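You operate a simulated robot arm through the tools that you are given. There is no shell and no other tool. Be economical: measure what you need, move in short steps, check, and stop when the job is done.

You are at the controls of a simulated two-armed robot. One attempt, no reset.

JOB
Pick up the brown carton labelled "hooks" from the fourth shelf from the bottom of the store rack with one hand, pass it to the other hand and put it on the left end of the control desk. Set down upright: brown carton.

Only the result counts: the job must be done as asked and must still hold three seconds after the hand-in. Knocking over, shifting, dropping, spilling or breaking anything else fails it.

ROBOT AND FRAMES
Two 7-joint arms with two-finger parallel grippers on one trunk, on a base that drives. Base frame: it is fixed to the floor where the robot stands at the start and does not move with it; the origin is under the middle of the robot, x ahead of it, y to its left, z up. Readings come in mm, rad, newtons and seconds.
The left shoulder is at the start at [-109, 119, 729], the right one opposite. Each reaches about 826 mm from its shoulder. Places, roughly: left end of the control desk [-3100, 3400, 800]. Payload 3.43 kg a hand.
The tool frame of a hand sits at the grasp point between the pads (the TCP): z along the fingers, y along the line on which they close. The tips reach 30 mm beyond it. The gripper opens to 94 mm. The fingers are 28 mm wide and 10 mm thick; the gripper's body (50 by 96 mm) begins 55 mm behind the TCP.
Orientation is that of the tool frame in the base frame, as a unit quaternion [w, x, y, z]. With the fingers straight down and closing along the base's y, the tool's x points along the base's -x, its y along +y and its z along -z.

CONTROLS
- The arms move only by the tool drive_tool. It takes "left_moves", "right_moves" or both (then of equal length, played together; a hand with none holds still); each is one flat list of numbers, 7 for each row, row after row: the shift along the tool's x, y, z in units of 500 mm (1.0 is 500 mm), then the turn, a rotation vector about the tool's x, y, z in units of 90 degrees (1.0 is 90 degrees), then the closure in counts, from 0 (fully open) to 255 (shut). In form: [tx, ty, tz, wx, wy, wz, fingers, tx, ty, tz, wx, wy, wz, fingers, ...]. A call has 1 to 10 rows; each row is the pose to reach, as a shift and turn from the pose commanded when the call began, along the tool's axes at that moment. A call with a number of a shift or a turn outside -1 to 1 is refused whole. A row lasts 0.2 s, in which the tool goes at most 50 mm and 0.15 rad; a call with a longer step from one row to the next is refused whole, and so is a gripper value outside its range. A pose out of reach is approached as far as the arm can. The call stops where the force on the tool passes 40 N (or 10 N more than at its start, if that is more) or the arm is blocked; 0.2 s more then pass. Each finger travels about 153 mm/s and halts on what it meets, pressing with about 37 N; the grip force reading is that of the motor and also rises with nothing between the fingers. The clock runs only during rows and for 0.2 s after the last one: add rows that repeat a pose to give the fingers time. The reply holds the time, the measured pose of the TCP, the force on the tool along the base axes, the opening and the grip force, in the units named above and with some noise, with the torque about the TCP (base axes, N m) and any sound that the robot's microphone picked up.
- Cameras (640 x 400 px; columns grow to the right, rows downward): "scene" is now at [49.5, -14.4, 1455.7]; the picture's right is [-0.19, -0.98, 0.00], its down [-0.56, 0.11, -0.82] and it looks along [0.81, -0.16, -0.57] (base axes); focal length 257 px, centre (320, 200). "left" rides on the left gripper at [76, -14, -102] in its tool frame; the picture's right is [0.18, 0.98, 0.00], its down [-0.75, 0.14, -0.64] and it looks along [-0.63, 0.12, 0.77] (tool axes); focal length 243 px, centre (320, 200). "right" rides on the right gripper at [76, 14, -102] in its tool frame; the picture's right is [-0.18, 0.98, 0.00], its down [-0.75, -0.14, -0.64] and it looks along [-0.63, -0.12, 0.77] (tool axes); focal length 243 px, centre (320, 200). There is no depth. A picture from a camera that has moved, and an enlarged one, comes with that camera's place and axes in the base frame and with its lens.
- snapshot(camera): a new picture of that camera. The clock stands still meanwhile.
- lift_body(by): slides the trunk up (or, below 0, down) by that many mm; the arms and the scene camera ride with it, the base frame stays. It gives what a move gives, with no picture.
- drive_base(legs): drives the robot by 1 to 6 legs, each [ahead, left, turn to the left] in mm, mm and rad, along the robot's own axes; the way and the turn of a leg run together, so that a leg with both is an arc; at most 1500 mm and 3.142 rad a leg. The arms and the cameras ride along, it lands a little off, and it stops where it bumps. It gives what a move gives.
- turn_head(pan, tilt): turns the head with the scene camera to pan (to the left, within 2.496 rad either way) and tilt (down, from -0.506 to 1.204), counted from straight ahead of the robot. It gives what a move gives.
- zoom(camera, box): a new picture of the part [left, top, right, bottom] of that camera's present view, enlarged. The clock stands still meanwhile.
- close_job(): hands the job in; it is judged then, once.

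Go step by step. Nothing tells you exact positions but the pictures and the camera data: compare them with the known pose of the tool, close in by small moves and look again before you grip or let go. The budget is 120 turns and 100 pictures, counting those below and the enlarged ones. Unless the task says otherwise, let go and move clear before handing in, and close with one line.

The tools are called after "Request:" by a JSON object that holds its "method" and its "body". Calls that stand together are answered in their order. drive_tool: Moves the arms, as the interface text tells. Its arguments: {"type":"object","properties":{"left_moves":{"type":"array"},"right_moves":{"type":"array"}},"required":[]} The other tools are called the same way: lift_body (by) slides the trunk up or down; drive_base (legs) drives the base; turn_head (pan, tilt) turns the head that bears the scene camera; snapshot (camera) takes a picture; zoom (camera, box) takes an enlarged picture of a part of a camera's view; close_job () hands the job in.

At the start:

```text
t: 0.0
left_tool_pos: [357.9, 58.1, 999.4]
left_tool_rot: [0.0, 0.0, 1.0, 0.001]
left_force: [0.3, 0.3, 0.8]
left_wrist_torque: [-0.01, 0.02, -0.01]
left_finger_gap: 94.1
left_gripper_force: 0.1
right_tool_pos: [296.3, -211.5, 1000.3]
right_tool_rot: [0.001, 0.0, 1.0, 0.001]
right_force: [0.2, -0.1, 0.3]
right_wrist_torque: [-0.03, -0.03, 0.03]
right_finger_gap: 94.0
right_gripper_force: 0.2
trunk travel left (down, up): [-150.0, 185.0]
robot x, y, heading: [1.8, -1.9, 0.001]
head pan, tilt: [-0.194, 0.607]
```

scene: 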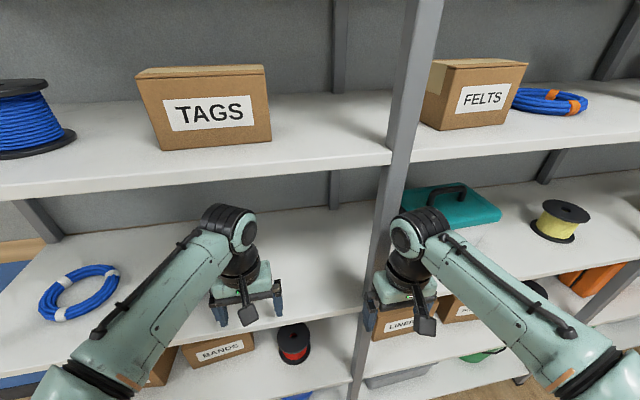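
right: 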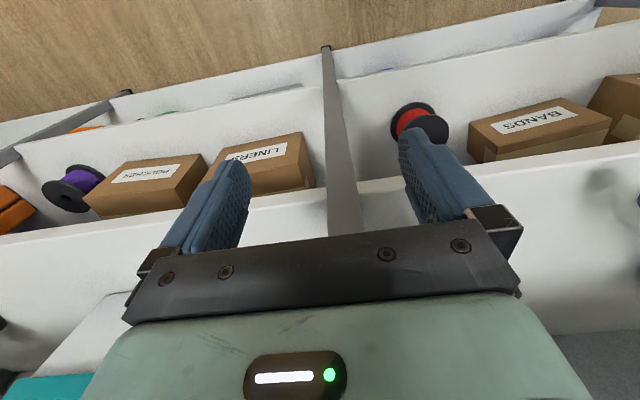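
left: 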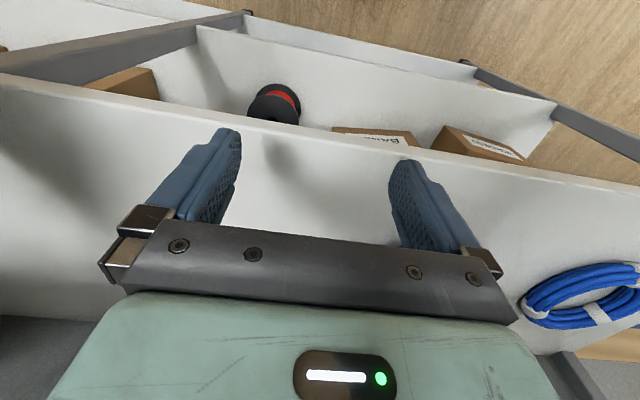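

I see a store rack with several shelves and cartons (TAGS, FELTS, BANDS, LINERS...). I need to find "HOOKS", so I look higher and to the sides.

Request:
{"method": "turn_head", "body": {"pan": 0.0, "tilt": 0.1}}

Request:
{"method": "snapshot", "body": {"camera": "scene"}}

Request:
{"method": "turn_head", "body": {"pan": -0.8, "tilt": 0.4}}

Request:
{"method": "snapshot", "body": {"camera": "scene"}}

Request:
{"method": "turn_head", "body": {"pan": 0.8, "tilt": 0.4}}

Request:
{"method": "snapshot", "body": {"camera": "scene"}}

```text
t: 0.9
left_tool_pos: [359.6, 58.4, 1000.3]
left_tool_rot: [0.0, 0.0, 1.0, 0.0]
left_force: [-0.2, -1.1, -0.2]
left_wrist_torque: [0.04, 0.0, 0.01]
left_finger_gap: 93.9
left_gripper_force: 0.1
right_tool_pos: [296.8, -211.0, 1000.5]
right_tool_rot: [0.0, 0.0, 1.0, -0.001]
right_force: [-0.2, 0.3, 0.8]
right_wrist_torque: [0.01, 0.0, 0.02]
right_finger_gap: 94.0
right_gripper_force: 0.0
trunk travel left (down, up): [-150.0, 185.0]
robot x, y, heading: [-1.1, 3.1, 0.003]
head pan, tilt: [0.0, 0.099]
```

```text
96 pictures are left
camera scene: at [55.0, 2.6, 1502.4], right [0.0, -1.0, 0.0], down [-0.1, 0.0, -0.99], along [0.99, 0.0, -0.1], focal length 257 px, centre (320, 200)
```

scene: 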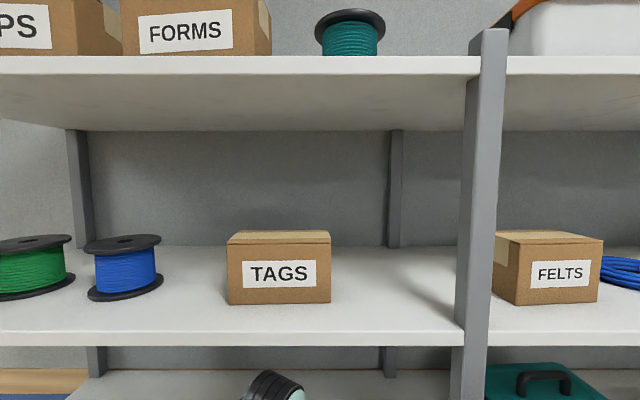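

```text
t: 2.1
left_tool_pos: [358.4, 58.8, 1000.6]
left_tool_rot: [0.0, 0.0, 1.0, -0.001]
left_force: [0.2, -0.9, -0.5]
left_wrist_torque: [0.01, 0.01, 0.0]
left_finger_gap: 93.9
left_gripper_force: 0.1
right_tool_pos: [296.7, -212.2, 999.4]
right_tool_rot: [-0.001, 0.0, 1.0, 0.001]
right_force: [-0.9, -0.3, 0.7]
right_wrist_torque: [-0.01, 0.01, -0.02]
right_finger_gap: 94.0
right_gripper_force: 0.0
trunk travel left (down, up): [-150.0, 185.0]
robot x, y, heading: [2.4, 2.6, -0.0]
head pan, tilt: [-0.799, 0.4]
```

```text
95 pictures are left
camera scene: at [27.6, -63.7, 1474.6], right [-0.72, -0.7, 0.0], down [-0.27, 0.28, -0.92], along [0.64, -0.66, -0.39], focal length 257 px, centre (320, 200)
```

scene: 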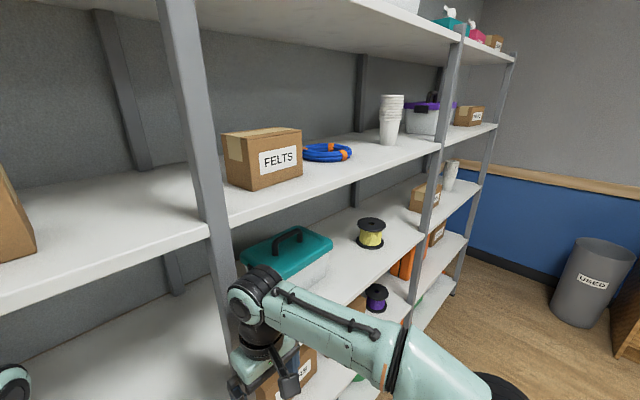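

```text
t: 3.7
left_tool_pos: [358.6, 58.9, 1000.9]
left_tool_rot: [0.0, -0.001, 1.0, 0.0]
left_force: [-0.8, -0.6, 0.2]
left_wrist_torque: [-0.01, 0.01, 0.0]
left_finger_gap: 93.8
left_gripper_force: 0.0
right_tool_pos: [295.7, -210.4, 1000.8]
right_tool_rot: [0.0, 0.0, 1.0, 0.001]
right_force: [-0.4, -0.2, 0.6]
right_wrist_torque: [-0.02, 0.0, -0.02]
right_finger_gap: 94.0
right_gripper_force: 0.1
trunk travel left (down, up): [-150.0, 185.0]
robot x, y, heading: [0.7, 0.8, -0.004]
head pan, tilt: [0.799, 0.4]
```

```text
94 pictures are left
camera scene: at [27.6, 69.0, 1474.6], right [0.72, -0.7, 0.0], down [-0.27, -0.28, -0.92], along [0.64, 0.66, -0.39], focal length 257 px, centre (320, 200)
```

scene: 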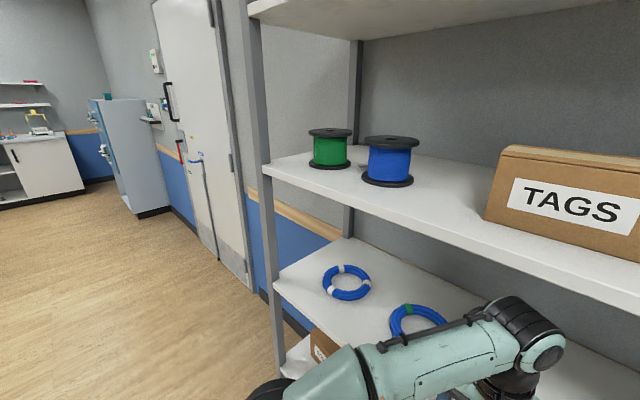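

The far right bays hold more cartons. I zoom in there.

Request:
{"method": "turn_head", "body": {"pan": -0.9, "tilt": 0.3}}

Request:
{"method": "zoom", "body": {"camera": "scene", "box": [200, 20, 500, 208]}}

Request:
{"method": "zoom", "body": {"camera": "scene", "box": [200, 180, 500, 368]}}

```text
t: 5.5
left_tool_pos: [358.7, 59.2, 1000.3]
left_tool_rot: [0.0, 0.001, 1.0, 0.001]
left_force: [-0.8, 0.1, 0.2]
left_wrist_torque: [-0.02, -0.02, -0.02]
left_finger_gap: 94.0
left_gripper_force: 0.2
right_tool_pos: [295.7, -211.2, 999.6]
right_tool_rot: [0.0, 0.0, 1.0, 0.0]
right_force: [0.5, 0.3, 0.4]
right_wrist_torque: [0.02, 0.03, 0.01]
right_finger_gap: 93.8
right_gripper_force: 0.0
trunk travel left (down, up): [-150.0, 185.0]
robot x, y, heading: [-3.5, -1.7, -0.001]
head pan, tilt: [-0.901, 0.3]
```

```text
2.13 times, centred on (350, 114) of scene
camera zoom: at [21.0, -70.5, 1483.8], right [-0.78, -0.62, 0.0], down [-0.18, 0.23, -0.96], along [0.59, -0.75, -0.3], focal length 547 px, centre (256, 383)
```

zoom: 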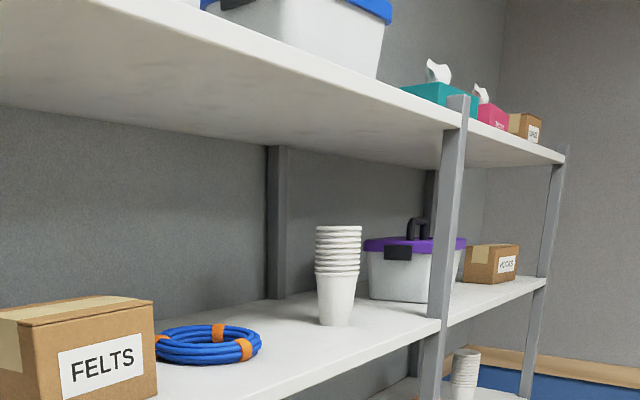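

```text
2.13 times, centred on (350, 274) of scene
camera zoom: at [21.0, -70.5, 1483.8], right [-0.78, -0.62, 0.0], down [-0.18, 0.23, -0.96], along [0.59, -0.75, -0.3], focal length 547 px, centre (256, 43)
```

zoom: 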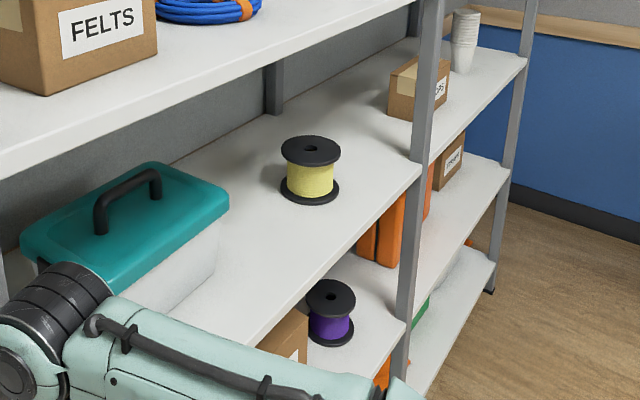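

The carton at the far end of the FELTS shelf, which counts as the fourth, seems to read "HOOKS". I confirm with a tighter zoom.

Request:
{"method": "zoom", "body": {"camera": "scene", "box": [400, 125, 464, 165]}}

Request:
{"method": "zoom", "body": {"camera": "scene", "box": [370, 190, 450, 280]}}

Request:
{"method": "turn_head", "body": {"pan": 2.2, "tilt": 0.3}}

Request:
{"method": "snapshot", "body": {"camera": "scene"}}

Request:
{"method": "turn_head", "body": {"pan": -2.0, "tilt": 0.4}}

Request:
{"method": "snapshot", "body": {"camera": "scene"}}

```text
10.00 times, centred on (432, 145) of scene
camera zoom: at [21.0, -70.5, 1483.8], right [-0.78, -0.62, 0.0], down [-0.18, 0.23, -0.96], along [0.59, -0.75, -0.3], focal length 2571 px, centre (-800, 750)
```

zoom: 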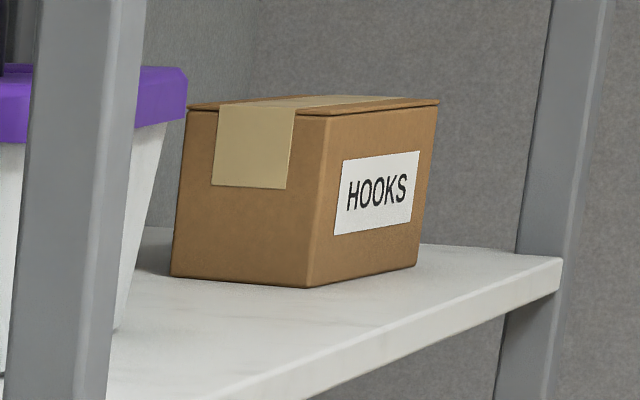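

```text
4.44 times, centred on (410, 235) of scene
camera zoom: at [21.0, -70.5, 1483.8], right [-0.78, -0.62, 0.0], down [-0.18, 0.23, -0.96], along [0.59, -0.75, -0.3], focal length 1143 px, centre (-80, 44)
```

zoom: 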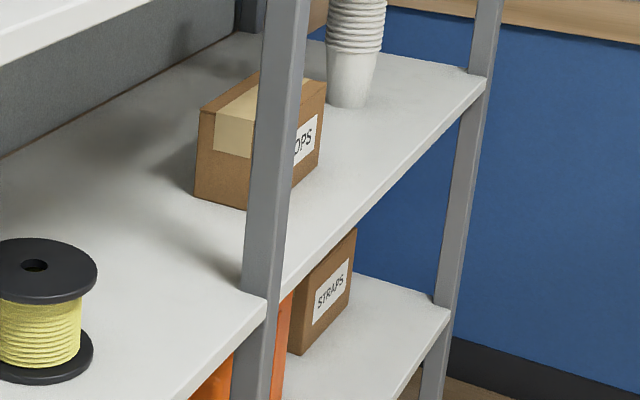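

```text
t: 8.1
left_tool_pos: [358.2, 58.6, 1001.0]
left_tool_rot: [0.0, 0.0, 1.0, 0.0]
left_force: [-0.9, -0.4, -0.7]
left_wrist_torque: [-0.01, 0.04, 0.02]
left_finger_gap: 94.0
left_gripper_force: 0.1
right_tool_pos: [295.5, -211.7, 1000.1]
right_tool_rot: [0.0, 0.0, 1.0, 0.0]
right_force: [-0.5, 1.0, 0.2]
right_wrist_torque: [-0.03, 0.0, 0.0]
right_finger_gap: 94.0
right_gripper_force: 0.1
trunk travel left (down, up): [-150.0, 185.0]
robot x, y, heading: [-0.5, 0.9, -0.001]
head pan, tilt: [2.201, 0.3]
```

```text
89 pictures are left
camera scene: at [-92.0, 78.1, 1483.8], right [0.81, 0.59, 0.0], down [0.17, -0.24, -0.96], along [-0.56, 0.77, -0.3], focal length 257 px, centre (320, 200)
```

scene: 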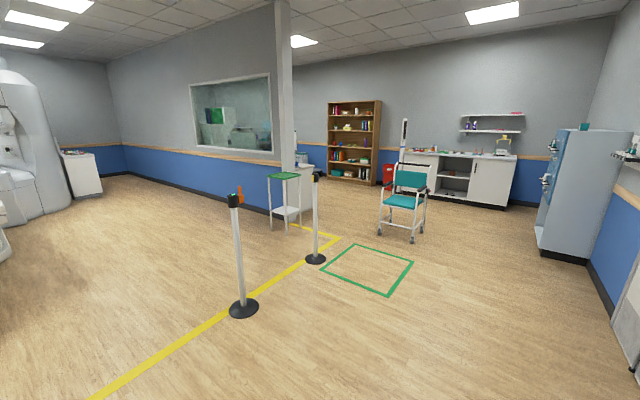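

```text
t: 11.5
left_tool_pos: [358.2, 58.5, 1000.5]
left_tool_rot: [-0.001, 0.001, 1.0, 0.0]
left_force: [-0.5, 0.4, 0.2]
left_wrist_torque: [0.0, 0.01, -0.02]
left_finger_gap: 94.0
left_gripper_force: 0.1
right_tool_pos: [296.0, -210.7, 1000.6]
right_tool_rot: [0.0, 0.0, 1.0, 0.001]
right_force: [0.6, 0.6, 0.9]
right_wrist_torque: [-0.01, 0.01, -0.02]
right_finger_gap: 94.2
right_gripper_force: 0.0
trunk travel left (down, up): [-150.0, 185.0]
robot x, y, heading: [0.2, 2.8, -0.002]
head pan, tilt: [-2.0, 0.4]
```

```text
88 pictures are left
camera scene: at [-75.6, -81.6, 1474.6], right [-0.91, 0.42, 0.0], down [0.16, 0.35, -0.92], along [-0.38, -0.84, -0.39], focal length 257 px, centre (320, 200)
```

scene: 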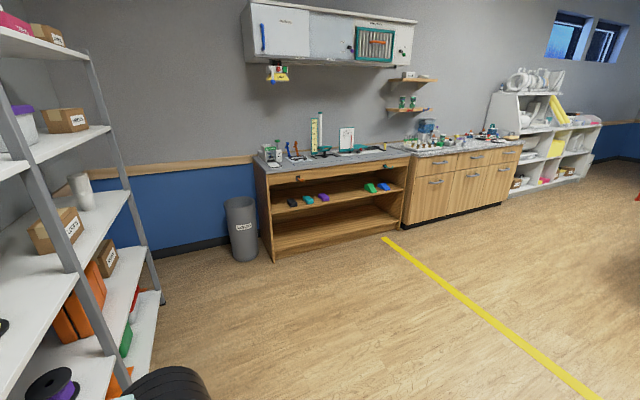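

Confirmed: "HOOKS" sits at the far right of shelf 4, at roughly (530, -1970, 1300). I back off and strafe right to look closer; a bin stands near the rack end, so I'll stop short.

Request:
{"method": "drive_base", "body": {"legs": [[-150, 0, 0], [0, -1200, 0]]}}

Request:
{"method": "turn_head", "body": {"pan": -0.9, "tilt": 0.2}}

Request:
{"method": "snapshot", "body": {"camera": "scene"}}

Request:
{"method": "turn_head", "body": {"pan": -1.4, "tilt": 0.9}}

Request:
{"method": "snapshot", "body": {"camera": "scene"}}

```text
t: 23.4
left_tool_pos: [208.3, -1149.8, 1000.0]
left_tool_rot: [0.0, 0.001, 1.0, 0.0]
left_force: [0.5, 0.0, -0.1]
left_wrist_torque: [-0.01, 0.0, 0.01]
left_finger_gap: 93.8
left_gripper_force: 0.1
right_tool_pos: [145.2, -1419.3, 1000.2]
right_tool_rot: [0.001, 0.002, 1.0, 0.0]
right_force: [-0.2, 0.2, 0.4]
right_wrist_torque: [0.01, 0.0, -0.01]
right_finger_gap: 94.0
right_gripper_force: 0.0
trunk travel left (down, up): [-150.0, 185.0]
robot x, y, heading: [-149.0, -1207.1, -0.003]
head pan, tilt: [-2.0, 0.4]
```

```text
t: 24.7
left_tool_pos: [207.0, -1150.2, 999.7]
left_tool_rot: [0.001, 0.001, 1.0, 0.0]
left_force: [0.3, 1.0, -0.3]
left_wrist_torque: [-0.03, -0.03, -0.01]
left_finger_gap: 94.2
left_gripper_force: 0.2
right_tool_pos: [144.9, -1420.3, 1000.8]
right_tool_rot: [0.0, 0.002, 1.0, 0.0]
right_force: [-0.4, -0.4, -0.3]
right_wrist_torque: [0.02, 0.03, 0.04]
right_finger_gap: 94.1
right_gripper_force: 0.1
trunk travel left (down, up): [-150.0, 185.0]
robot x, y, heading: [-153.5, -1204.6, -0.002]
head pan, tilt: [-0.901, 0.201]
```

```text
87 pictures are left
camera scene: at [-129.9, -1278.2, 1493.1], right [-0.79, -0.62, 0.0], down [-0.12, 0.16, -0.98], along [0.61, -0.77, -0.2], focal length 257 px, centre (320, 200)
```

scene: 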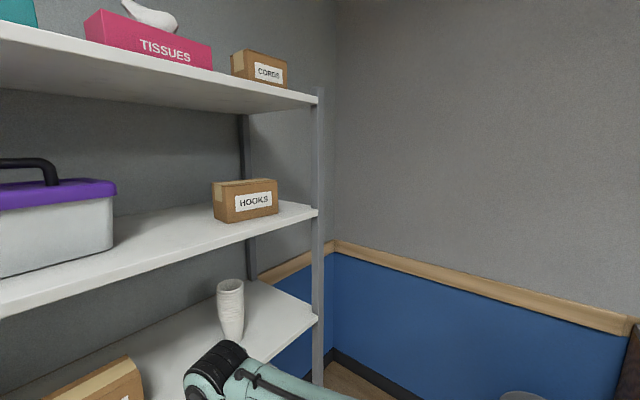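

```text
t: 25.8
left_tool_pos: [208.3, -1149.6, 1000.4]
left_tool_rot: [0.0, 0.001, 1.0, 0.0]
left_force: [0.0, -0.5, 0.6]
left_wrist_torque: [-0.03, 0.0, 0.0]
left_finger_gap: 94.1
left_gripper_force: 0.1
right_tool_pos: [145.0, -1419.6, 1000.2]
right_tool_rot: [0.0, 0.002, 1.0, 0.001]
right_force: [0.8, 0.2, -0.1]
right_wrist_torque: [-0.03, -0.01, -0.01]
right_finger_gap: 93.7
right_gripper_force: 0.1
trunk travel left (down, up): [-150.0, 185.0]
robot x, y, heading: [-150.6, -1208.9, -0.003]
head pan, tilt: [-1.4, 0.901]
```

```text
86 pictures are left
camera scene: at [-174.8, -1279.4, 1431.6], right [-0.99, -0.17, 0.0], down [-0.13, 0.77, -0.62], along [0.1, -0.61, -0.78], focal length 257 px, centre (320, 200)
```

scene: 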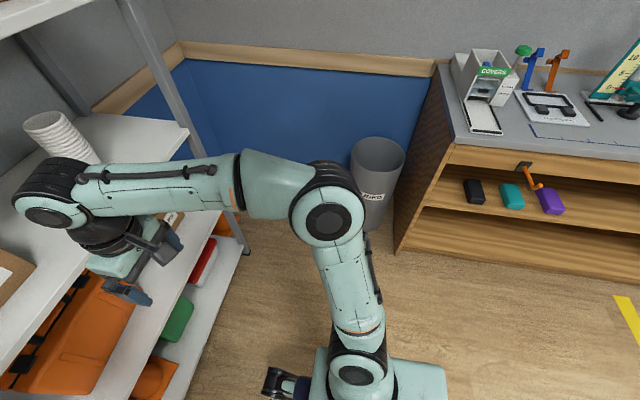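

Triangulation puts the carton centre at about (465, -1694, 1343), with the rack front edge at x≈350. I zoom for its size and yaw.

Request:
{"method": "turn_head", "body": {"pan": -0.6, "tilt": 0.2}}

Request:
{"method": "zoom", "body": {"camera": "scene", "box": [260, 130, 420, 230]}}

```text
t: 26.9
left_tool_pos: [207.8, -1149.8, 999.2]
left_tool_rot: [0.0, 0.001, 1.0, 0.0]
left_force: [0.1, 0.1, 0.2]
left_wrist_torque: [0.01, -0.02, 0.0]
left_finger_gap: 93.9
left_gripper_force: 0.1
right_tool_pos: [144.3, -1419.9, 1000.6]
right_tool_rot: [0.0, 0.001, 1.0, 0.0]
right_force: [-0.1, 0.2, 0.6]
right_wrist_torque: [-0.03, 0.02, 0.02]
right_finger_gap: 93.8
right_gripper_force: 0.0
trunk travel left (down, up): [-150.0, 185.0]
robot x, y, heading: [-151.3, -1205.2, -0.006]
head pan, tilt: [-0.6, 0.201]
```

```text
4.00 times, centred on (340, 180) of scene
camera zoom: at [-110.8, -1257.9, 1493.0], right [-0.57, -0.82, 0.0], down [-0.16, 0.11, -0.98], along [0.81, -0.56, -0.2], focal length 1028 px, centre (240, 280)
```

zoom: 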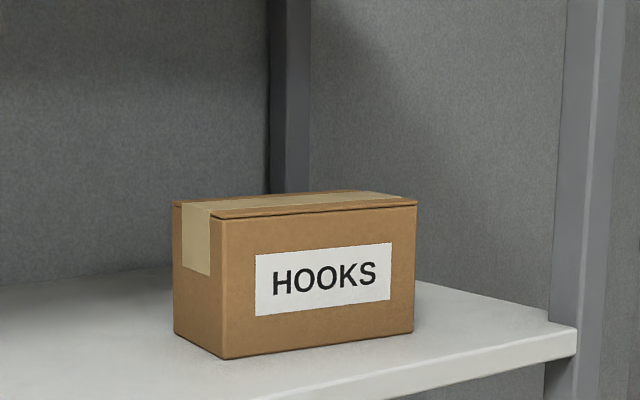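

The carton measures about 150 × 77 × 90 mm (yaw about -0.12 rad), with its centre near (458, -1698) on a shelf top at z≈1305. I raise the trunk for reach and check the base's footprint against the rack.

Request:
{"method": "lift_body", "body": {"by": 185}}

Request:
{"method": "turn_head", "body": {"pan": 0.0, "tilt": 1.2}}

Request:
{"method": "snapshot", "body": {"camera": "scene"}}

Request:
{"method": "turn_head", "body": {"pan": -0.6, "tilt": 0.5}}

Request:
{"method": "snapshot", "body": {"camera": "scene"}}

```text
t: 28.9
left_tool_pos: [207.1, -1149.8, 1185.1]
left_tool_rot: [-0.001, 0.002, 1.0, 0.0]
left_force: [1.2, 0.1, 0.4]
left_wrist_torque: [-0.01, -0.04, -0.01]
left_finger_gap: 93.9
left_gripper_force: 0.0
right_tool_pos: [144.7, -1420.1, 1186.7]
right_tool_rot: [0.0, 0.002, 1.0, 0.0]
right_force: [0.2, -0.2, -0.6]
right_wrist_torque: [0.0, 0.0, -0.01]
right_finger_gap: 94.3
right_gripper_force: 0.0
trunk travel left (down, up): [-335.0, 0.0]
robot x, y, heading: [-154.9, -1209.2, -0.003]
head pan, tilt: [-0.6, 0.201]
```

```text
t: 30.2
left_tool_pos: [208.1, -1149.8, 1185.8]
left_tool_rot: [0.0, 0.001, 1.0, 0.0]
left_force: [0.8, -0.3, -0.4]
left_wrist_torque: [0.01, 0.02, 0.01]
left_finger_gap: 93.7
left_gripper_force: 0.2
right_tool_pos: [144.9, -1420.5, 1185.7]
right_tool_rot: [0.0, 0.002, 1.0, 0.001]
right_force: [0.3, -0.7, 0.1]
right_wrist_torque: [0.01, 0.03, 0.0]
right_finger_gap: 94.1
right_gripper_force: 0.0
trunk travel left (down, up): [-335.0, 0.0]
robot x, y, heading: [-153.7, -1208.5, -0.002]
head pan, tilt: [0.0, 1.201]
```

```text
84 pictures are left
camera scene: at [-140.3, -1205.1, 1599.4], right [0.0, -1.0, 0.0], down [-0.93, 0.0, -0.36], along [0.36, 0.0, -0.93], focal length 257 px, centre (320, 200)
```

scene: 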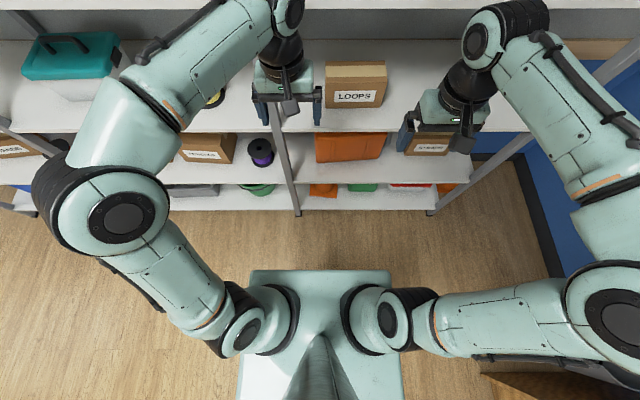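

```text
t: 31.3
left_tool_pos: [207.4, -1150.1, 1185.7]
left_tool_rot: [0.0, 0.001, 1.0, 0.0]
left_force: [0.8, 0.7, 0.5]
left_wrist_torque: [0.0, -0.02, 0.0]
left_finger_gap: 93.8
left_gripper_force: 0.1
right_tool_pos: [144.7, -1419.7, 1185.3]
right_tool_rot: [0.001, 0.001, 1.0, 0.0]
right_force: [-0.2, 0.1, -0.6]
right_wrist_torque: [-0.02, -0.02, 0.01]
right_finger_gap: 94.1
right_gripper_force: 0.1
trunk travel left (down, up): [-335.0, 0.0]
robot x, y, heading: [-153.9, -1204.9, -0.005]
head pan, tilt: [-0.6, 0.499]
```

```text
83 pictures are left
camera scene: at [-121.2, -1256.4, 1653.0], right [-0.57, -0.82, 0.0], down [-0.4, 0.27, -0.88], along [0.72, -0.5, -0.48], focal length 257 px, centre (320, 200)
```

scene: 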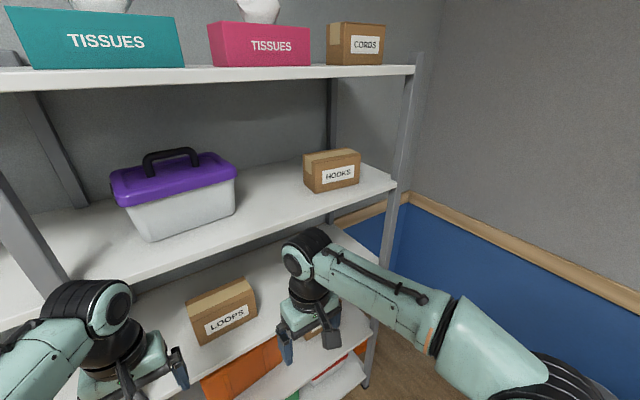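

Base clear of rack; I'll face the rack and use the right hand to turn the carton's right end inward, so the left hand can grip its near end diagonally. First strafe right so both arms work around the carton.

Request:
{"method": "drive_base", "body": {"legs": [[0, -340, 0]]}}

Request:
{"method": "drive_tool", "body": {"right_moves": [0, 0, -0.05, 0, -0.095, 0, 255, 0, 0, -0.1, 0, -0.19, 0, 255, 0, 0, -0.15, 0, -0.285, 0, 255, 0, 0, -0.2, 0, -0.38, 0, 255, 0, 0, -0.25, 0, -0.475, 0, 255, 0, 0, -0.3, 0, -0.57, 0, 255, 0, 0, -0.36, 0, -0.66, 0, 255, 0, 0, -0.36, 0, -0.66, 0, 255]}}

Request:
{"method": "snapshot", "body": {"camera": "scene"}}

Request:
{"method": "snapshot", "body": {"camera": "right"}}

```text
t: 34.8
left_tool_pos: [208.2, -1487.4, 1184.4]
left_tool_rot: [0.0, 0.0, 1.0, 0.001]
left_force: [0.7, 0.5, 0.0]
left_wrist_torque: [0.0, 0.03, 0.0]
left_finger_gap: 94.1
left_gripper_force: 0.0
right_tool_pos: [144.7, -1757.4, 1184.6]
right_tool_rot: [0.0, 0.0, 1.0, 0.0]
right_force: [-0.1, -1.1, 0.7]
right_wrist_torque: [-0.01, -0.01, 0.0]
right_finger_gap: 94.0
right_gripper_force: 0.0
trunk travel left (down, up): [-335.0, 0.0]
robot x, y, heading: [-152.2, -1545.3, -0.003]
head pan, tilt: [-0.6, 0.499]
```

```text
t: 36.6
left_tool_pos: [208.6, -1486.2, 1185.5]
left_tool_rot: [0.001, 0.0, 1.0, 0.0]
left_force: [0.2, -0.5, 0.0]
left_wrist_torque: [-0.02, 0.04, 0.01]
left_finger_gap: 94.4
left_gripper_force: 0.0
right_tool_pos: [143.8, -1758.1, 1366.6]
right_tool_rot: [0.497, 0.0, 0.868, 0.0]
right_force: [-0.6, -0.5, 0.3]
right_wrist_torque: [-0.01, -0.02, 0.03]
right_finger_gap: 0.3
right_gripper_force: 32.9
trunk travel left (down, up): [-335.0, 0.0]
robot x, y, heading: [-153.5, -1545.5, -0.003]
head pan, tilt: [-0.6, 0.499]
```

```text
82 pictures are left
camera scene: at [-121.4, -1594.4, 1653.1], right [-0.57, -0.82, 0.0], down [-0.4, 0.27, -0.88], along [0.72, -0.5, -0.48], focal length 257 px, centre (320, 200)
```

scene: 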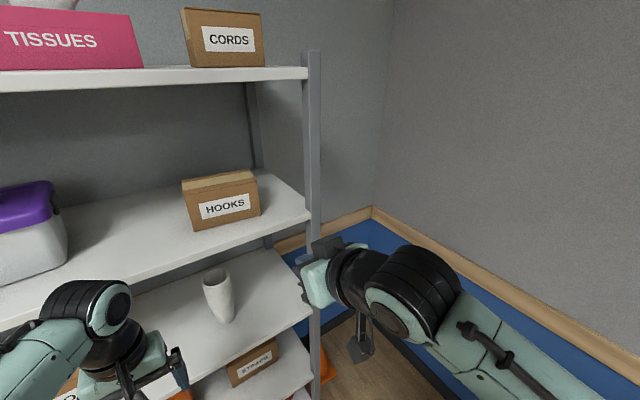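

```text
81 pictures are left
camera right: at [16.4, -1743.3, 1351.3], right [0.09, 0.98, 0.16], down [-0.17, -0.14, 0.98], along [0.98, -0.12, 0.15], focal length 243 px, centre (320, 200)
```

right: 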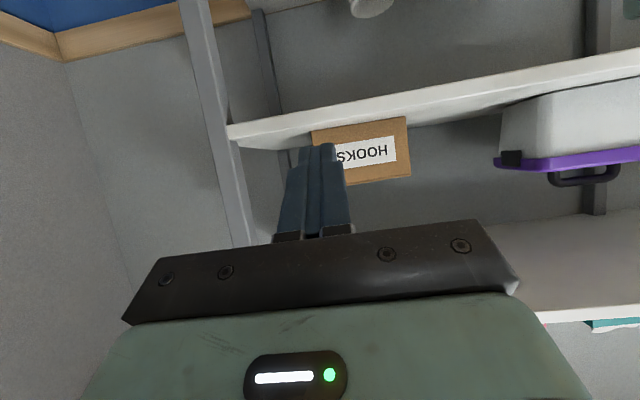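

The right wrist camera sees the carton well: front face from about (445,-1636) to (422,-1786), z 1301–1392, rack edge x≈365. I tuck the left hand into its diagonal approach pose, retracted, before driving the base closer.

Request:
{"method": "drive_tool", "body": {"left_moves": [0.0333, 0, -0.0444, 0.029, -0.0701, 0.0503, 0, 0.0667, 0, -0.0889, 0.058, -0.1402, 0.1006, 0, 0.1, 0, -0.1333, 0.087, -0.2103, 0.1509, 0, 0.1333, 0, -0.1778, 0.116, -0.2804, 0.2012, 0, 0.1667, 0, -0.2222, 0.145, -0.3506, 0.2514, 0, 0.2, 0, -0.2667, 0.174, -0.4207, 0.3017, 0, 0.2333, 0, -0.3111, 0.203, -0.4908, 0.352, 0, 0.2667, 0, -0.3556, 0.232, -0.5609, 0.4023, 0, 0.3, 0, -0.4, 0.2613, -0.631, 0.4526, 0, 0.3, 0, -0.4, 0.2613, -0.631, 0.4526, 0]}}

Request:
{"method": "snapshot", "body": {"camera": "scene"}}

```text
t: 38.8
left_tool_pos: [58.8, -1486.7, 1385.4]
left_tool_rot: [0.463, 0.332, 0.799, -0.192]
left_force: [-0.1, 0.1, 0.3]
left_wrist_torque: [0.0, 0.0, 0.02]
left_finger_gap: 94.0
left_gripper_force: 0.0
right_tool_pos: [143.8, -1758.1, 1365.6]
right_tool_rot: [0.495, 0.001, 0.869, 0.0]
right_force: [0.8, 0.0, 0.4]
right_wrist_torque: [-0.02, 0.01, 0.0]
right_finger_gap: 0.0
right_gripper_force: 32.8
trunk travel left (down, up): [-335.0, 0.0]
robot x, y, heading: [-151.5, -1545.1, -0.004]
head pan, tilt: [-0.6, 0.499]
```

```text
80 pictures are left
camera scene: at [-121.4, -1594.7, 1653.0], right [-0.57, -0.82, 0.0], down [-0.4, 0.27, -0.88], along [0.72, -0.5, -0.48], focal length 257 px, centre (320, 200)
```

scene: 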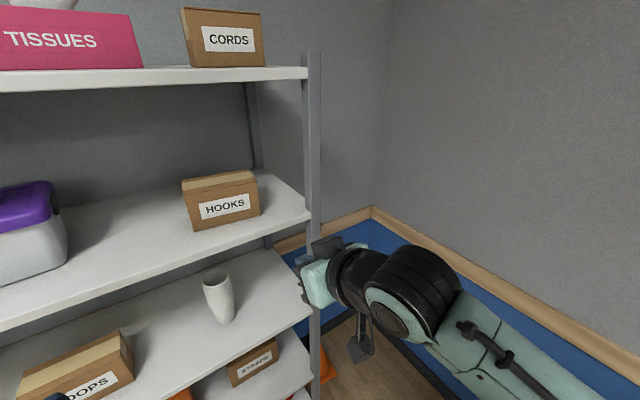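

Now I drive ahead 210 mm; the right fingertips should stop about 40 mm short of the carton.

Request:
{"method": "drive_base", "body": {"legs": [[210, 0, 0]]}}

Request:
{"method": "turn_head", "body": {"pan": -0.35, "tilt": 0.5}}

Request:
{"method": "snapshot", "body": {"camera": "scene"}}

Request:
{"method": "snapshot", "body": {"camera": "right"}}

```text
t: 40.5
left_tool_pos: [269.1, -1487.4, 1385.3]
left_tool_rot: [0.462, 0.332, 0.799, -0.193]
left_force: [0.2, 0.9, 0.3]
left_wrist_torque: [0.01, -0.02, 0.01]
left_finger_gap: 94.2
left_gripper_force: 0.0
right_tool_pos: [354.5, -1757.6, 1364.8]
right_tool_rot: [0.496, 0.001, 0.868, 0.0]
right_force: [0.5, -0.1, -0.1]
right_wrist_torque: [-0.01, 0.0, 0.01]
right_finger_gap: 0.2
right_gripper_force: 33.2
trunk travel left (down, up): [-335.0, 0.0]
robot x, y, heading: [64.8, -1546.8, -0.002]
head pan, tilt: [-0.6, 0.499]
```

```text
t: 41.2
left_tool_pos: [270.1, -1488.6, 1385.5]
left_tool_rot: [0.463, 0.332, 0.8, -0.191]
left_force: [0.5, 0.0, -0.2]
left_wrist_torque: [0.02, 0.03, 0.0]
left_finger_gap: 93.6
left_gripper_force: 0.1
right_tool_pos: [355.9, -1758.0, 1365.5]
right_tool_rot: [0.495, 0.0, 0.869, 0.0]
right_force: [-0.5, 0.0, -0.3]
right_wrist_torque: [-0.01, -0.02, -0.02]
right_finger_gap: 0.0
right_gripper_force: 32.9
trunk travel left (down, up): [-335.0, 0.0]
robot x, y, heading: [59.6, -1545.9, 0.003]
head pan, tilt: [-0.351, 0.499]
```

```text
79 pictures are left
camera scene: at [100.1, -1574.6, 1653.1], right [-0.35, -0.94, 0.0], down [-0.45, 0.17, -0.88], along [0.82, -0.3, -0.48], focal length 257 px, centre (320, 200)
```

scene: 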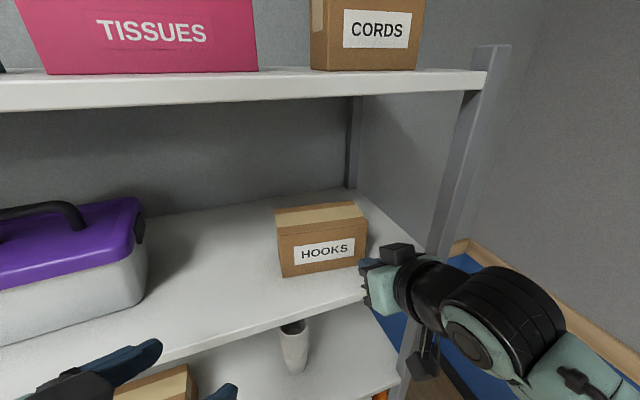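

```text
78 pictures are left
camera right: at [227.2, -1743.8, 1351.3], right [0.1, 0.98, 0.16], down [-0.17, -0.14, 0.98], along [0.98, -0.12, 0.15], focal length 243 px, centre (320, 200)
```

right: 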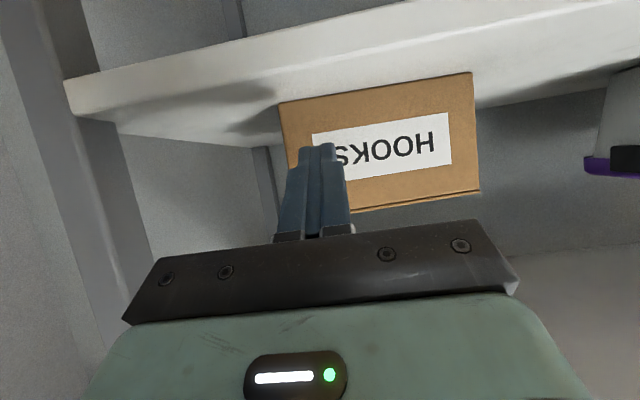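

Tips are about 40 mm in front of the carton's right part. I now push gently forward in steps to turn that end inward.

Request:
{"method": "drive_tool", "body": {"right_moves": [-0.009, -0.016, 0.064, 0, 0, 0, 255, -0.029, -0.016, 0.0986, 0, 0, 0, 255, -0.049, -0.014, 0.133, 0, 0, 0, 255, -0.069, -0.008, 0.168, 0, 0, 0, 255, -0.087, 0.006, 0.199, 0, 0, 0, 255]}}

Request:
{"method": "snapshot", "body": {"camera": "scene"}}

Request:
{"method": "snapshot", "body": {"camera": "right"}}

```text
t: 42.4
left_tool_pos: [270.1, -1488.1, 1383.8]
left_tool_rot: [0.462, 0.332, 0.8, -0.192]
left_force: [-0.2, 0.0, -0.3]
left_wrist_torque: [-0.01, 0.01, -0.01]
left_finger_gap: 94.0
left_gripper_force: 0.0
right_tool_pos: [464.3, -1756.0, 1351.8]
right_tool_rot: [0.495, 0.0, 0.869, 0.0]
right_force: [-0.2, 0.7, -0.8]
right_wrist_torque: [-0.01, 0.01, 0.02]
right_finger_gap: 0.2
right_gripper_force: 33.3
trunk travel left (down, up): [-335.0, 0.0]
robot x, y, heading: [57.2, -1547.3, -0.004]
head pan, tilt: [-0.351, 0.499]
```

```text
77 pictures are left
camera scene: at [100.4, -1574.3, 1653.1], right [-0.35, -0.94, 0.0], down [-0.45, 0.17, -0.88], along [0.82, -0.3, -0.48], focal length 257 px, centre (320, 200)
```

scene: 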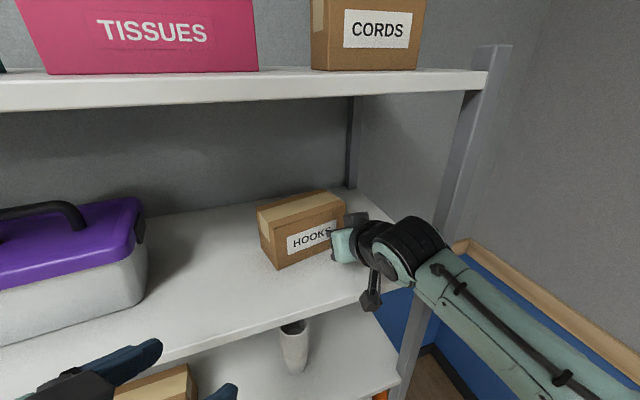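

```text
76 pictures are left
camera right: at [335.4, -1741.1, 1337.8], right [0.1, 0.98, 0.16], down [-0.17, -0.14, 0.98], along [0.98, -0.12, 0.15], focal length 243 px, centre (320, 200)
```

right: 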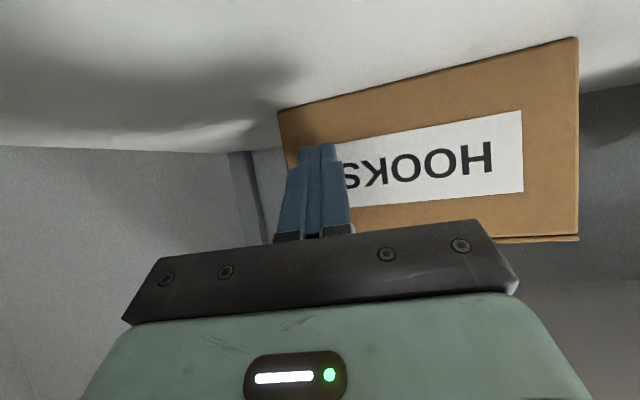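

The push works but also slides the carton deeper (front corners now ≈ (467,-1630) and (497,-1779)). I withdraw the right hand and check how much nearer the base can go.

Request:
{"method": "drive_tool", "body": {"right_moves": [0.01, 0, -0.08, 0, 0, 0, 255, 0.02, 0, -0.16, 0, 0, 0, 255, 0.02, 0, -0.22, 0, 0, 0, 255]}}

Request:
{"method": "turn_head", "body": {"pan": 0.0, "tilt": 1.2}}

Request:
{"method": "snapshot", "body": {"camera": "scene"}}

Request:
{"method": "snapshot", "body": {"camera": "left"}}

```text
t: 43.2
left_tool_pos: [268.5, -1488.2, 1384.2]
left_tool_rot: [0.464, 0.332, 0.799, -0.192]
left_force: [0.0, 0.7, 0.2]
left_wrist_torque: [0.01, 0.0, -0.04]
left_finger_gap: 94.1
left_gripper_force: 0.0
right_tool_pos: [362.6, -1755.9, 1400.9]
right_tool_rot: [0.495, 0.0, 0.869, -0.001]
right_force: [-0.1, 0.3, 1.0]
right_wrist_torque: [0.01, 0.01, 0.0]
right_finger_gap: 0.0
right_gripper_force: 32.8
trunk travel left (down, up): [-335.0, 0.0]
robot x, y, heading: [59.4, -1545.2, 0.005]
head pan, tilt: [-0.351, 0.499]
```

```text
t: 44.3
left_tool_pos: [269.7, -1488.8, 1386.1]
left_tool_rot: [0.463, 0.332, 0.799, -0.192]
left_force: [-0.9, 0.3, -0.4]
left_wrist_torque: [0.01, 0.02, -0.02]
left_finger_gap: 93.9
left_gripper_force: 0.1
right_tool_pos: [363.0, -1754.5, 1398.3]
right_tool_rot: [0.495, 0.001, 0.869, -0.001]
right_force: [-0.3, 0.7, -0.6]
right_wrist_torque: [0.04, -0.01, 0.02]
right_finger_gap: 0.0
right_gripper_force: 33.6
trunk travel left (down, up): [-335.0, 0.0]
robot x, y, heading: [58.3, -1542.7, -0.001]
head pan, tilt: [0.0, 1.201]
```

```text
75 pictures are left
camera scene: at [70.4, -1543.3, 1599.4], right [0.0, -1.0, 0.0], down [-0.93, 0.0, -0.36], along [0.36, 0.0, -0.93], focal length 257 px, centre (320, 200)
```

scene: 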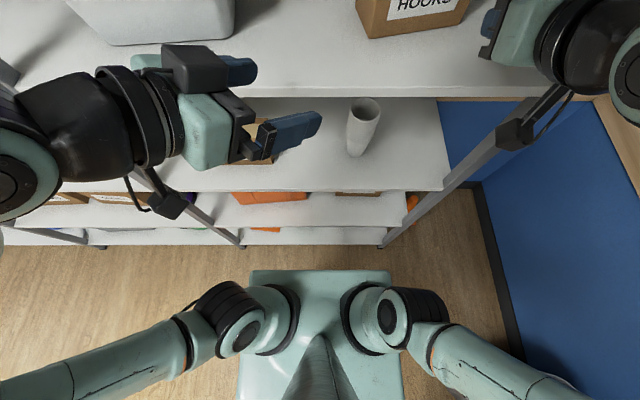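

```text
74 pictures are left
camera left: at [169.3, -1408.5, 1371.4], right [0.63, 0.76, -0.16], down [-0.03, 0.23, 0.97], along [0.77, -0.61, 0.16], focal length 243 px, centre (320, 200)
```

left: 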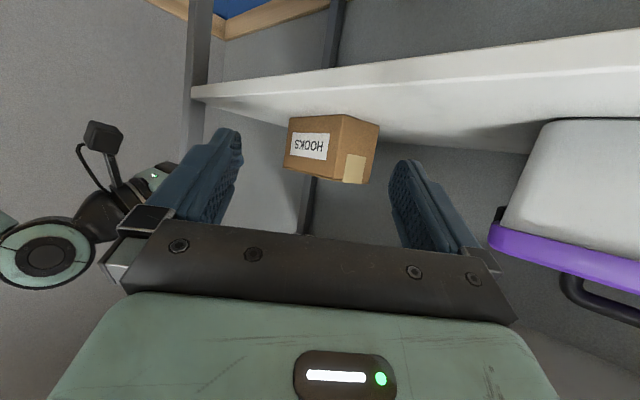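

There's at least 134 mm of base clearance. I retract the right hand more and drive 90 mm ahead so the left hand can reach.

Request:
{"method": "drive_tool", "body": {"right_moves": [0.04, -0.01, -0.07, 0, 0, 0, 255, 0.08, -0.02, -0.14, 0, 0, 0, 255, 0.12, -0.04, -0.208, 0, 0, 0, 255]}}

Request:
{"method": "drive_base", "body": {"legs": [[90, 0, 0]]}}

Request:
{"method": "turn_head", "body": {"pan": -0.3, "tilt": 0.7}}

Request:
{"method": "snapshot", "body": {"camera": "scene"}}

Request:
{"method": "snapshot", "body": {"camera": "left"}}

```text
t: 45.1
left_tool_pos: [269.1, -1488.6, 1386.1]
left_tool_rot: [0.463, 0.332, 0.799, -0.192]
left_force: [0.6, 0.1, 0.6]
left_wrist_torque: [0.04, 0.0, 0.02]
left_finger_gap: 93.9
left_gripper_force: 0.1
right_tool_pos: [241.3, -1775.0, 1401.7]
right_tool_rot: [0.496, 0.0, 0.868, 0.0]
right_force: [-0.5, 0.1, 0.6]
right_wrist_torque: [0.0, 0.0, 0.01]
right_finger_gap: 0.0
right_gripper_force: 32.7
trunk travel left (down, up): [-335.0, 0.0]
robot x, y, heading: [60.1, -1545.2, -0.004]
head pan, tilt: [0.0, 1.201]
```

```text
t: 46.2
left_tool_pos: [357.4, -1487.9, 1385.3]
left_tool_rot: [0.463, 0.332, 0.799, -0.192]
left_force: [0.2, -0.7, -0.4]
left_wrist_torque: [0.01, 0.0, 0.02]
left_finger_gap: 94.1
left_gripper_force: 0.1
right_tool_pos: [331.1, -1775.0, 1402.0]
right_tool_rot: [0.496, 0.0, 0.869, -0.001]
right_force: [0.0, -0.2, 0.1]
right_wrist_torque: [0.02, 0.0, 0.02]
right_finger_gap: 0.0
right_gripper_force: 32.7
trunk travel left (down, up): [-335.0, 0.0]
robot x, y, heading: [150.4, -1544.4, -0.007]
head pan, tilt: [0.0, 1.201]
```

```text
t: 47.1
left_tool_pos: [357.4, -1486.9, 1385.4]
left_tool_rot: [0.462, 0.331, 0.8, -0.191]
left_force: [0.2, 0.4, -0.9]
left_wrist_torque: [0.03, 0.03, 0.02]
left_finger_gap: 93.8
left_gripper_force: 0.1
right_tool_pos: [332.8, -1774.2, 1401.6]
right_tool_rot: [0.497, 0.0, 0.868, 0.0]
right_force: [0.4, 0.3, 0.1]
right_wrist_torque: [-0.02, 0.0, -0.02]
right_finger_gap: 0.0
right_gripper_force: 32.7
trunk travel left (down, up): [-335.0, 0.0]
robot x, y, heading: [153.3, -1544.8, -0.002]
head pan, tilt: [-0.3, 0.7]
```

```text
73 pictures are left
camera scene: at [184.3, -1568.3, 1635.3], right [-0.3, -0.96, 0.0], down [-0.62, 0.19, -0.76], along [0.73, -0.23, -0.64], focal length 257 px, centre (320, 200)
```

scene: 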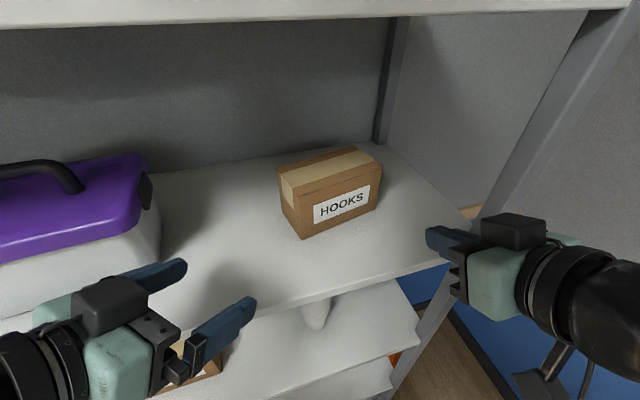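

```text
72 pictures are left
camera left: at [257.9, -1408.4, 1371.4], right [0.63, 0.76, -0.16], down [-0.03, 0.23, 0.97], along [0.78, -0.61, 0.16], focal length 243 px, centre (320, 200)
```

left: 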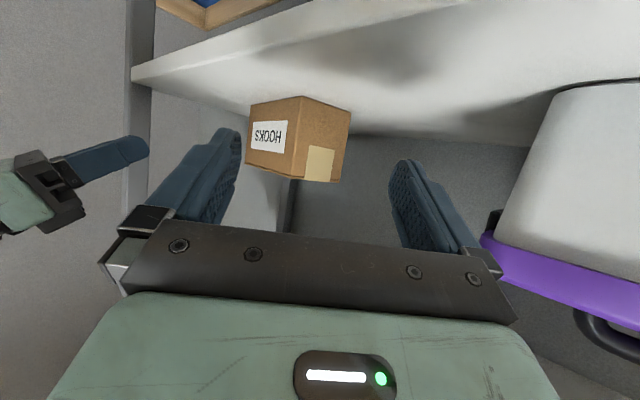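

The left camera gives the carton's end face clearly: bottom corners (477,-1631) and (553,-1612), yaw ≈ +14°. I bring the left hand, jaws open, to a pre-grasp just short of that end, aligned within a few degrees.

Request:
{"method": "drive_tool", "body": {"left_moves": [-0.032, 0.0098, 0.054, 0.0532, -0.0111, 0.0277, 0, -0.064, 0.0196, 0.108, 0.1064, -0.0222, 0.0555, 0, -0.096, 0.0294, 0.162, 0.1596, -0.0334, 0.0832, 0, -0.128, 0.0392, 0.216, 0.2128, -0.0445, 0.111, 0, -0.16, 0.049, 0.27, 0.266, -0.0556, 0.1387, 0, -0.16, 0.049, 0.27, 0.266, -0.0556, 0.1387, 0]}}

Request:
{"method": "snapshot", "body": {"camera": "scene"}}

Request:
{"method": "snapshot", "body": {"camera": "left"}}

```text
t: 48.5
left_tool_pos: [485.2, -1583.3, 1386.4]
left_tool_rot: [0.436, 0.497, 0.68, -0.316]
left_force: [-0.3, 0.6, 0.2]
left_wrist_torque: [-0.04, 0.0, -0.01]
left_finger_gap: 93.9
left_gripper_force: 0.1
right_tool_pos: [331.8, -1774.5, 1402.6]
right_tool_rot: [0.496, -0.001, 0.868, 0.001]
right_force: [0.1, 0.5, 0.4]
right_wrist_torque: [-0.01, 0.01, 0.01]
right_finger_gap: 0.0
right_gripper_force: 33.3
trunk travel left (down, up): [-335.0, 0.0]
robot x, y, heading: [150.8, -1543.8, -0.001]
head pan, tilt: [-0.3, 0.7]
```

```text
71 pictures are left
camera scene: at [184.1, -1568.1, 1635.3], right [-0.3, -0.96, 0.0], down [-0.61, 0.19, -0.77], along [0.73, -0.23, -0.64], focal length 257 px, centre (320, 200)
```

scene: 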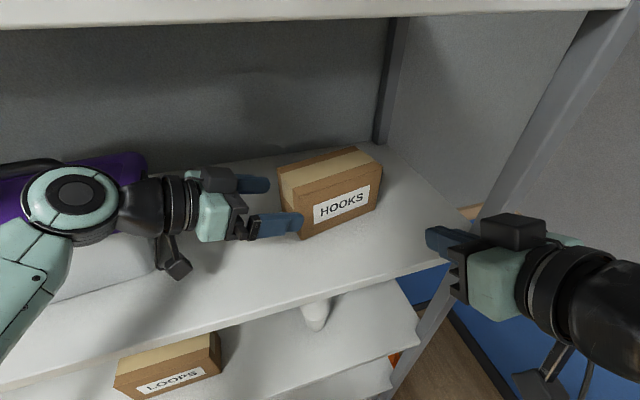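

```text
70 pictures are left
camera left: at [433.2, -1467.5, 1361.1], right [0.91, 0.38, -0.17], down [0.05, 0.3, 0.95], along [0.41, -0.88, 0.25], focal length 243 px, centre (320, 200)
```

left: 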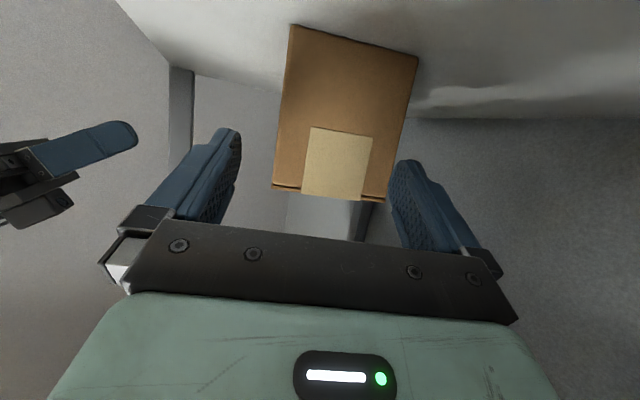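

The pre-grasp was reached cleanly and the carton is where expected. I centre the jaws and advance, still open, over the carton's end.

Request:
{"method": "drive_tool", "body": {"left_moves": [-0.0116, 0.0238, 0.02, 0, 0, 0, 0, -0.0116, 0.0238, 0.06, 0, 0, 0, 0, -0.0116, 0.0238, 0.1, 0, 0, 0, 0, -0.0116, 0.0238, 0.14, 0, 0, 0, 0, -0.0116, 0.0238, 0.17, 0, 0, 0, 0]}}

Request:
{"method": "snapshot", "body": {"camera": "left"}}

Request:
{"method": "snapshot", "body": {"camera": "scene"}}

```text
t: 49.7
left_tool_pos: [522.4, -1653.6, 1356.5]
left_tool_rot: [0.436, 0.496, 0.682, -0.316]
left_force: [-0.9, 0.5, -1.2]
left_wrist_torque: [0.02, -0.01, -0.01]
left_finger_gap: 93.9
left_gripper_force: 0.0
right_tool_pos: [332.1, -1773.9, 1402.7]
right_tool_rot: [0.496, 0.001, 0.868, 0.0]
right_force: [-0.4, 0.6, -0.5]
right_wrist_torque: [-0.02, 0.03, -0.01]
right_finger_gap: 0.0
right_gripper_force: 32.6
trunk travel left (down, up): [-335.0, 0.0]
robot x, y, heading: [147.0, -1544.2, 0.001]
head pan, tilt: [-0.3, 0.7]
```

```text
69 pictures are left
camera left: at [470.1, -1539.7, 1331.5], right [0.91, 0.38, -0.17], down [0.05, 0.3, 0.95], along [0.41, -0.88, 0.25], focal length 243 px, centre (320, 200)
```

left: 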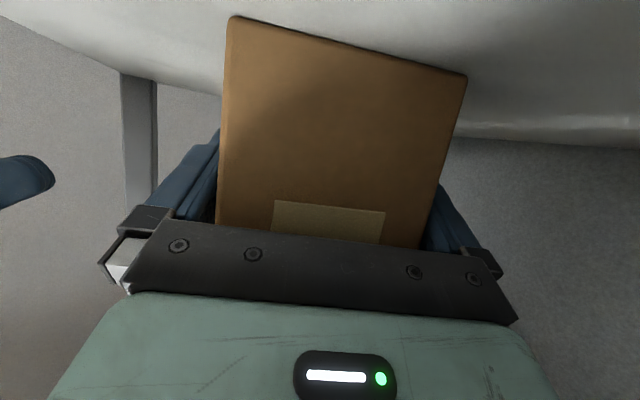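

```text
68 pictures are left
camera scene: at [184.9, -1568.7, 1635.3], right [-0.3, -0.96, 0.0], down [-0.62, 0.19, -0.76], along [0.73, -0.23, -0.64], focal length 257 px, centre (320, 200)
```

scene: 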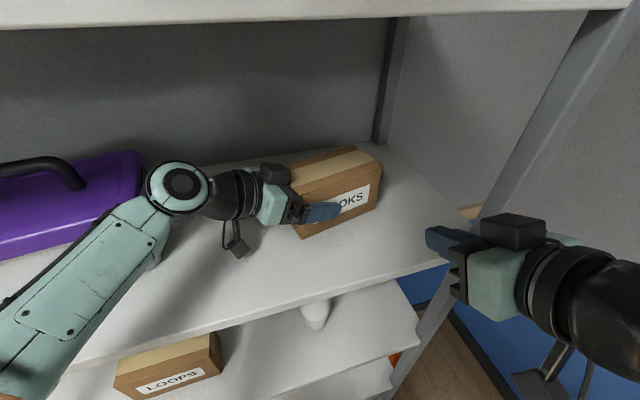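

The jaws straddle the carton end. I close the fingers.

Request:
{"method": "drive_tool", "body": {"left_moves": [0, 0, 0, 0, 0, 0, 100, 0, 0, 0, 0, 0, 0, 255, 0, 0, 0, 0, 0, 0, 255, 0, 0, 0, 0, 0, 0, 255]}}

Request:
{"method": "drive_tool", "body": {"left_moves": [-0.018, 0, -0.0084, 0, 0, 0, 255, -0.045, 0, -0.021, 0, 0, 0, 255, -0.09, 0, -0.042, 0, 0, 0, 255, -0.09, 0, -0.042, 0, 0, 0, 255]}}

Request:
{"method": "snapshot", "body": {"camera": "scene"}}

Request:
{"method": "snapshot", "body": {"camera": "left"}}

```text
t: 50.7
left_tool_pos: [521.8, -1653.5, 1357.6]
left_tool_rot: [0.437, 0.496, 0.681, -0.316]
left_force: [-0.4, 0.2, 0.3]
left_wrist_torque: [-0.18, 0.05, -0.06]
left_finger_gap: 90.9
left_gripper_force: 37.4
right_tool_pos: [333.1, -1775.3, 1401.1]
right_tool_rot: [0.495, 0.0, 0.869, 0.0]
right_force: [0.0, 0.7, 0.3]
right_wrist_torque: [0.03, 0.01, 0.02]
right_finger_gap: 0.0
right_gripper_force: 33.3
trunk travel left (down, up): [-335.0, 0.0]
robot x, y, heading: [151.3, -1542.9, -0.001]
head pan, tilt: [-0.3, 0.7]
```

```text
t: 51.7
left_tool_pos: [521.5, -1653.8, 1406.9]
left_tool_rot: [0.435, 0.496, 0.682, -0.316]
left_force: [0.1, 0.1, -0.9]
left_wrist_torque: [0.1, 0.05, -0.01]
left_finger_gap: 91.1
left_gripper_force: 37.0
right_tool_pos: [332.2, -1774.3, 1402.3]
right_tool_rot: [0.496, 0.0, 0.868, 0.0]
right_force: [-0.3, 0.3, -0.1]
right_wrist_torque: [0.04, 0.01, 0.02]
right_finger_gap: 0.0
right_gripper_force: 33.3
trunk travel left (down, up): [-335.0, 0.0]
robot x, y, heading: [149.7, -1548.0, -0.003]
head pan, tilt: [-0.3, 0.7]
```

```text
67 pictures are left
camera scene: at [184.7, -1568.3, 1635.3], right [-0.3, -0.96, 0.0], down [-0.62, 0.19, -0.76], along [0.73, -0.23, -0.64], focal length 257 px, centre (320, 200)
```

scene: 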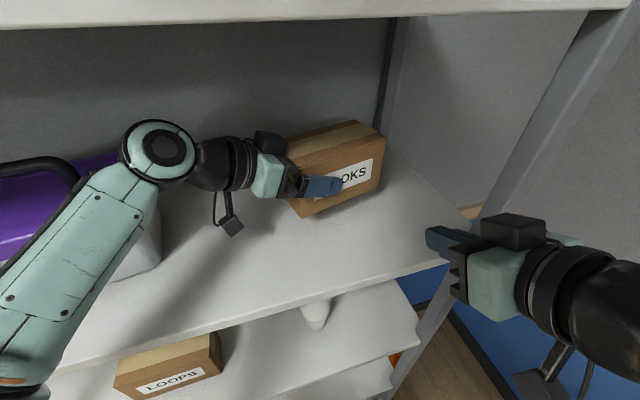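

```text
66 pictures are left
camera left: at [469.9, -1539.3, 1381.4], right [0.91, 0.38, -0.17], down [0.05, 0.3, 0.95], along [0.41, -0.88, 0.25], focal length 243 px, centre (320, 200)
```

left: 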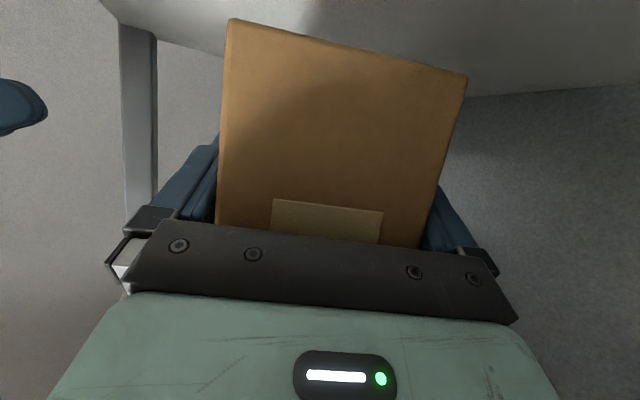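

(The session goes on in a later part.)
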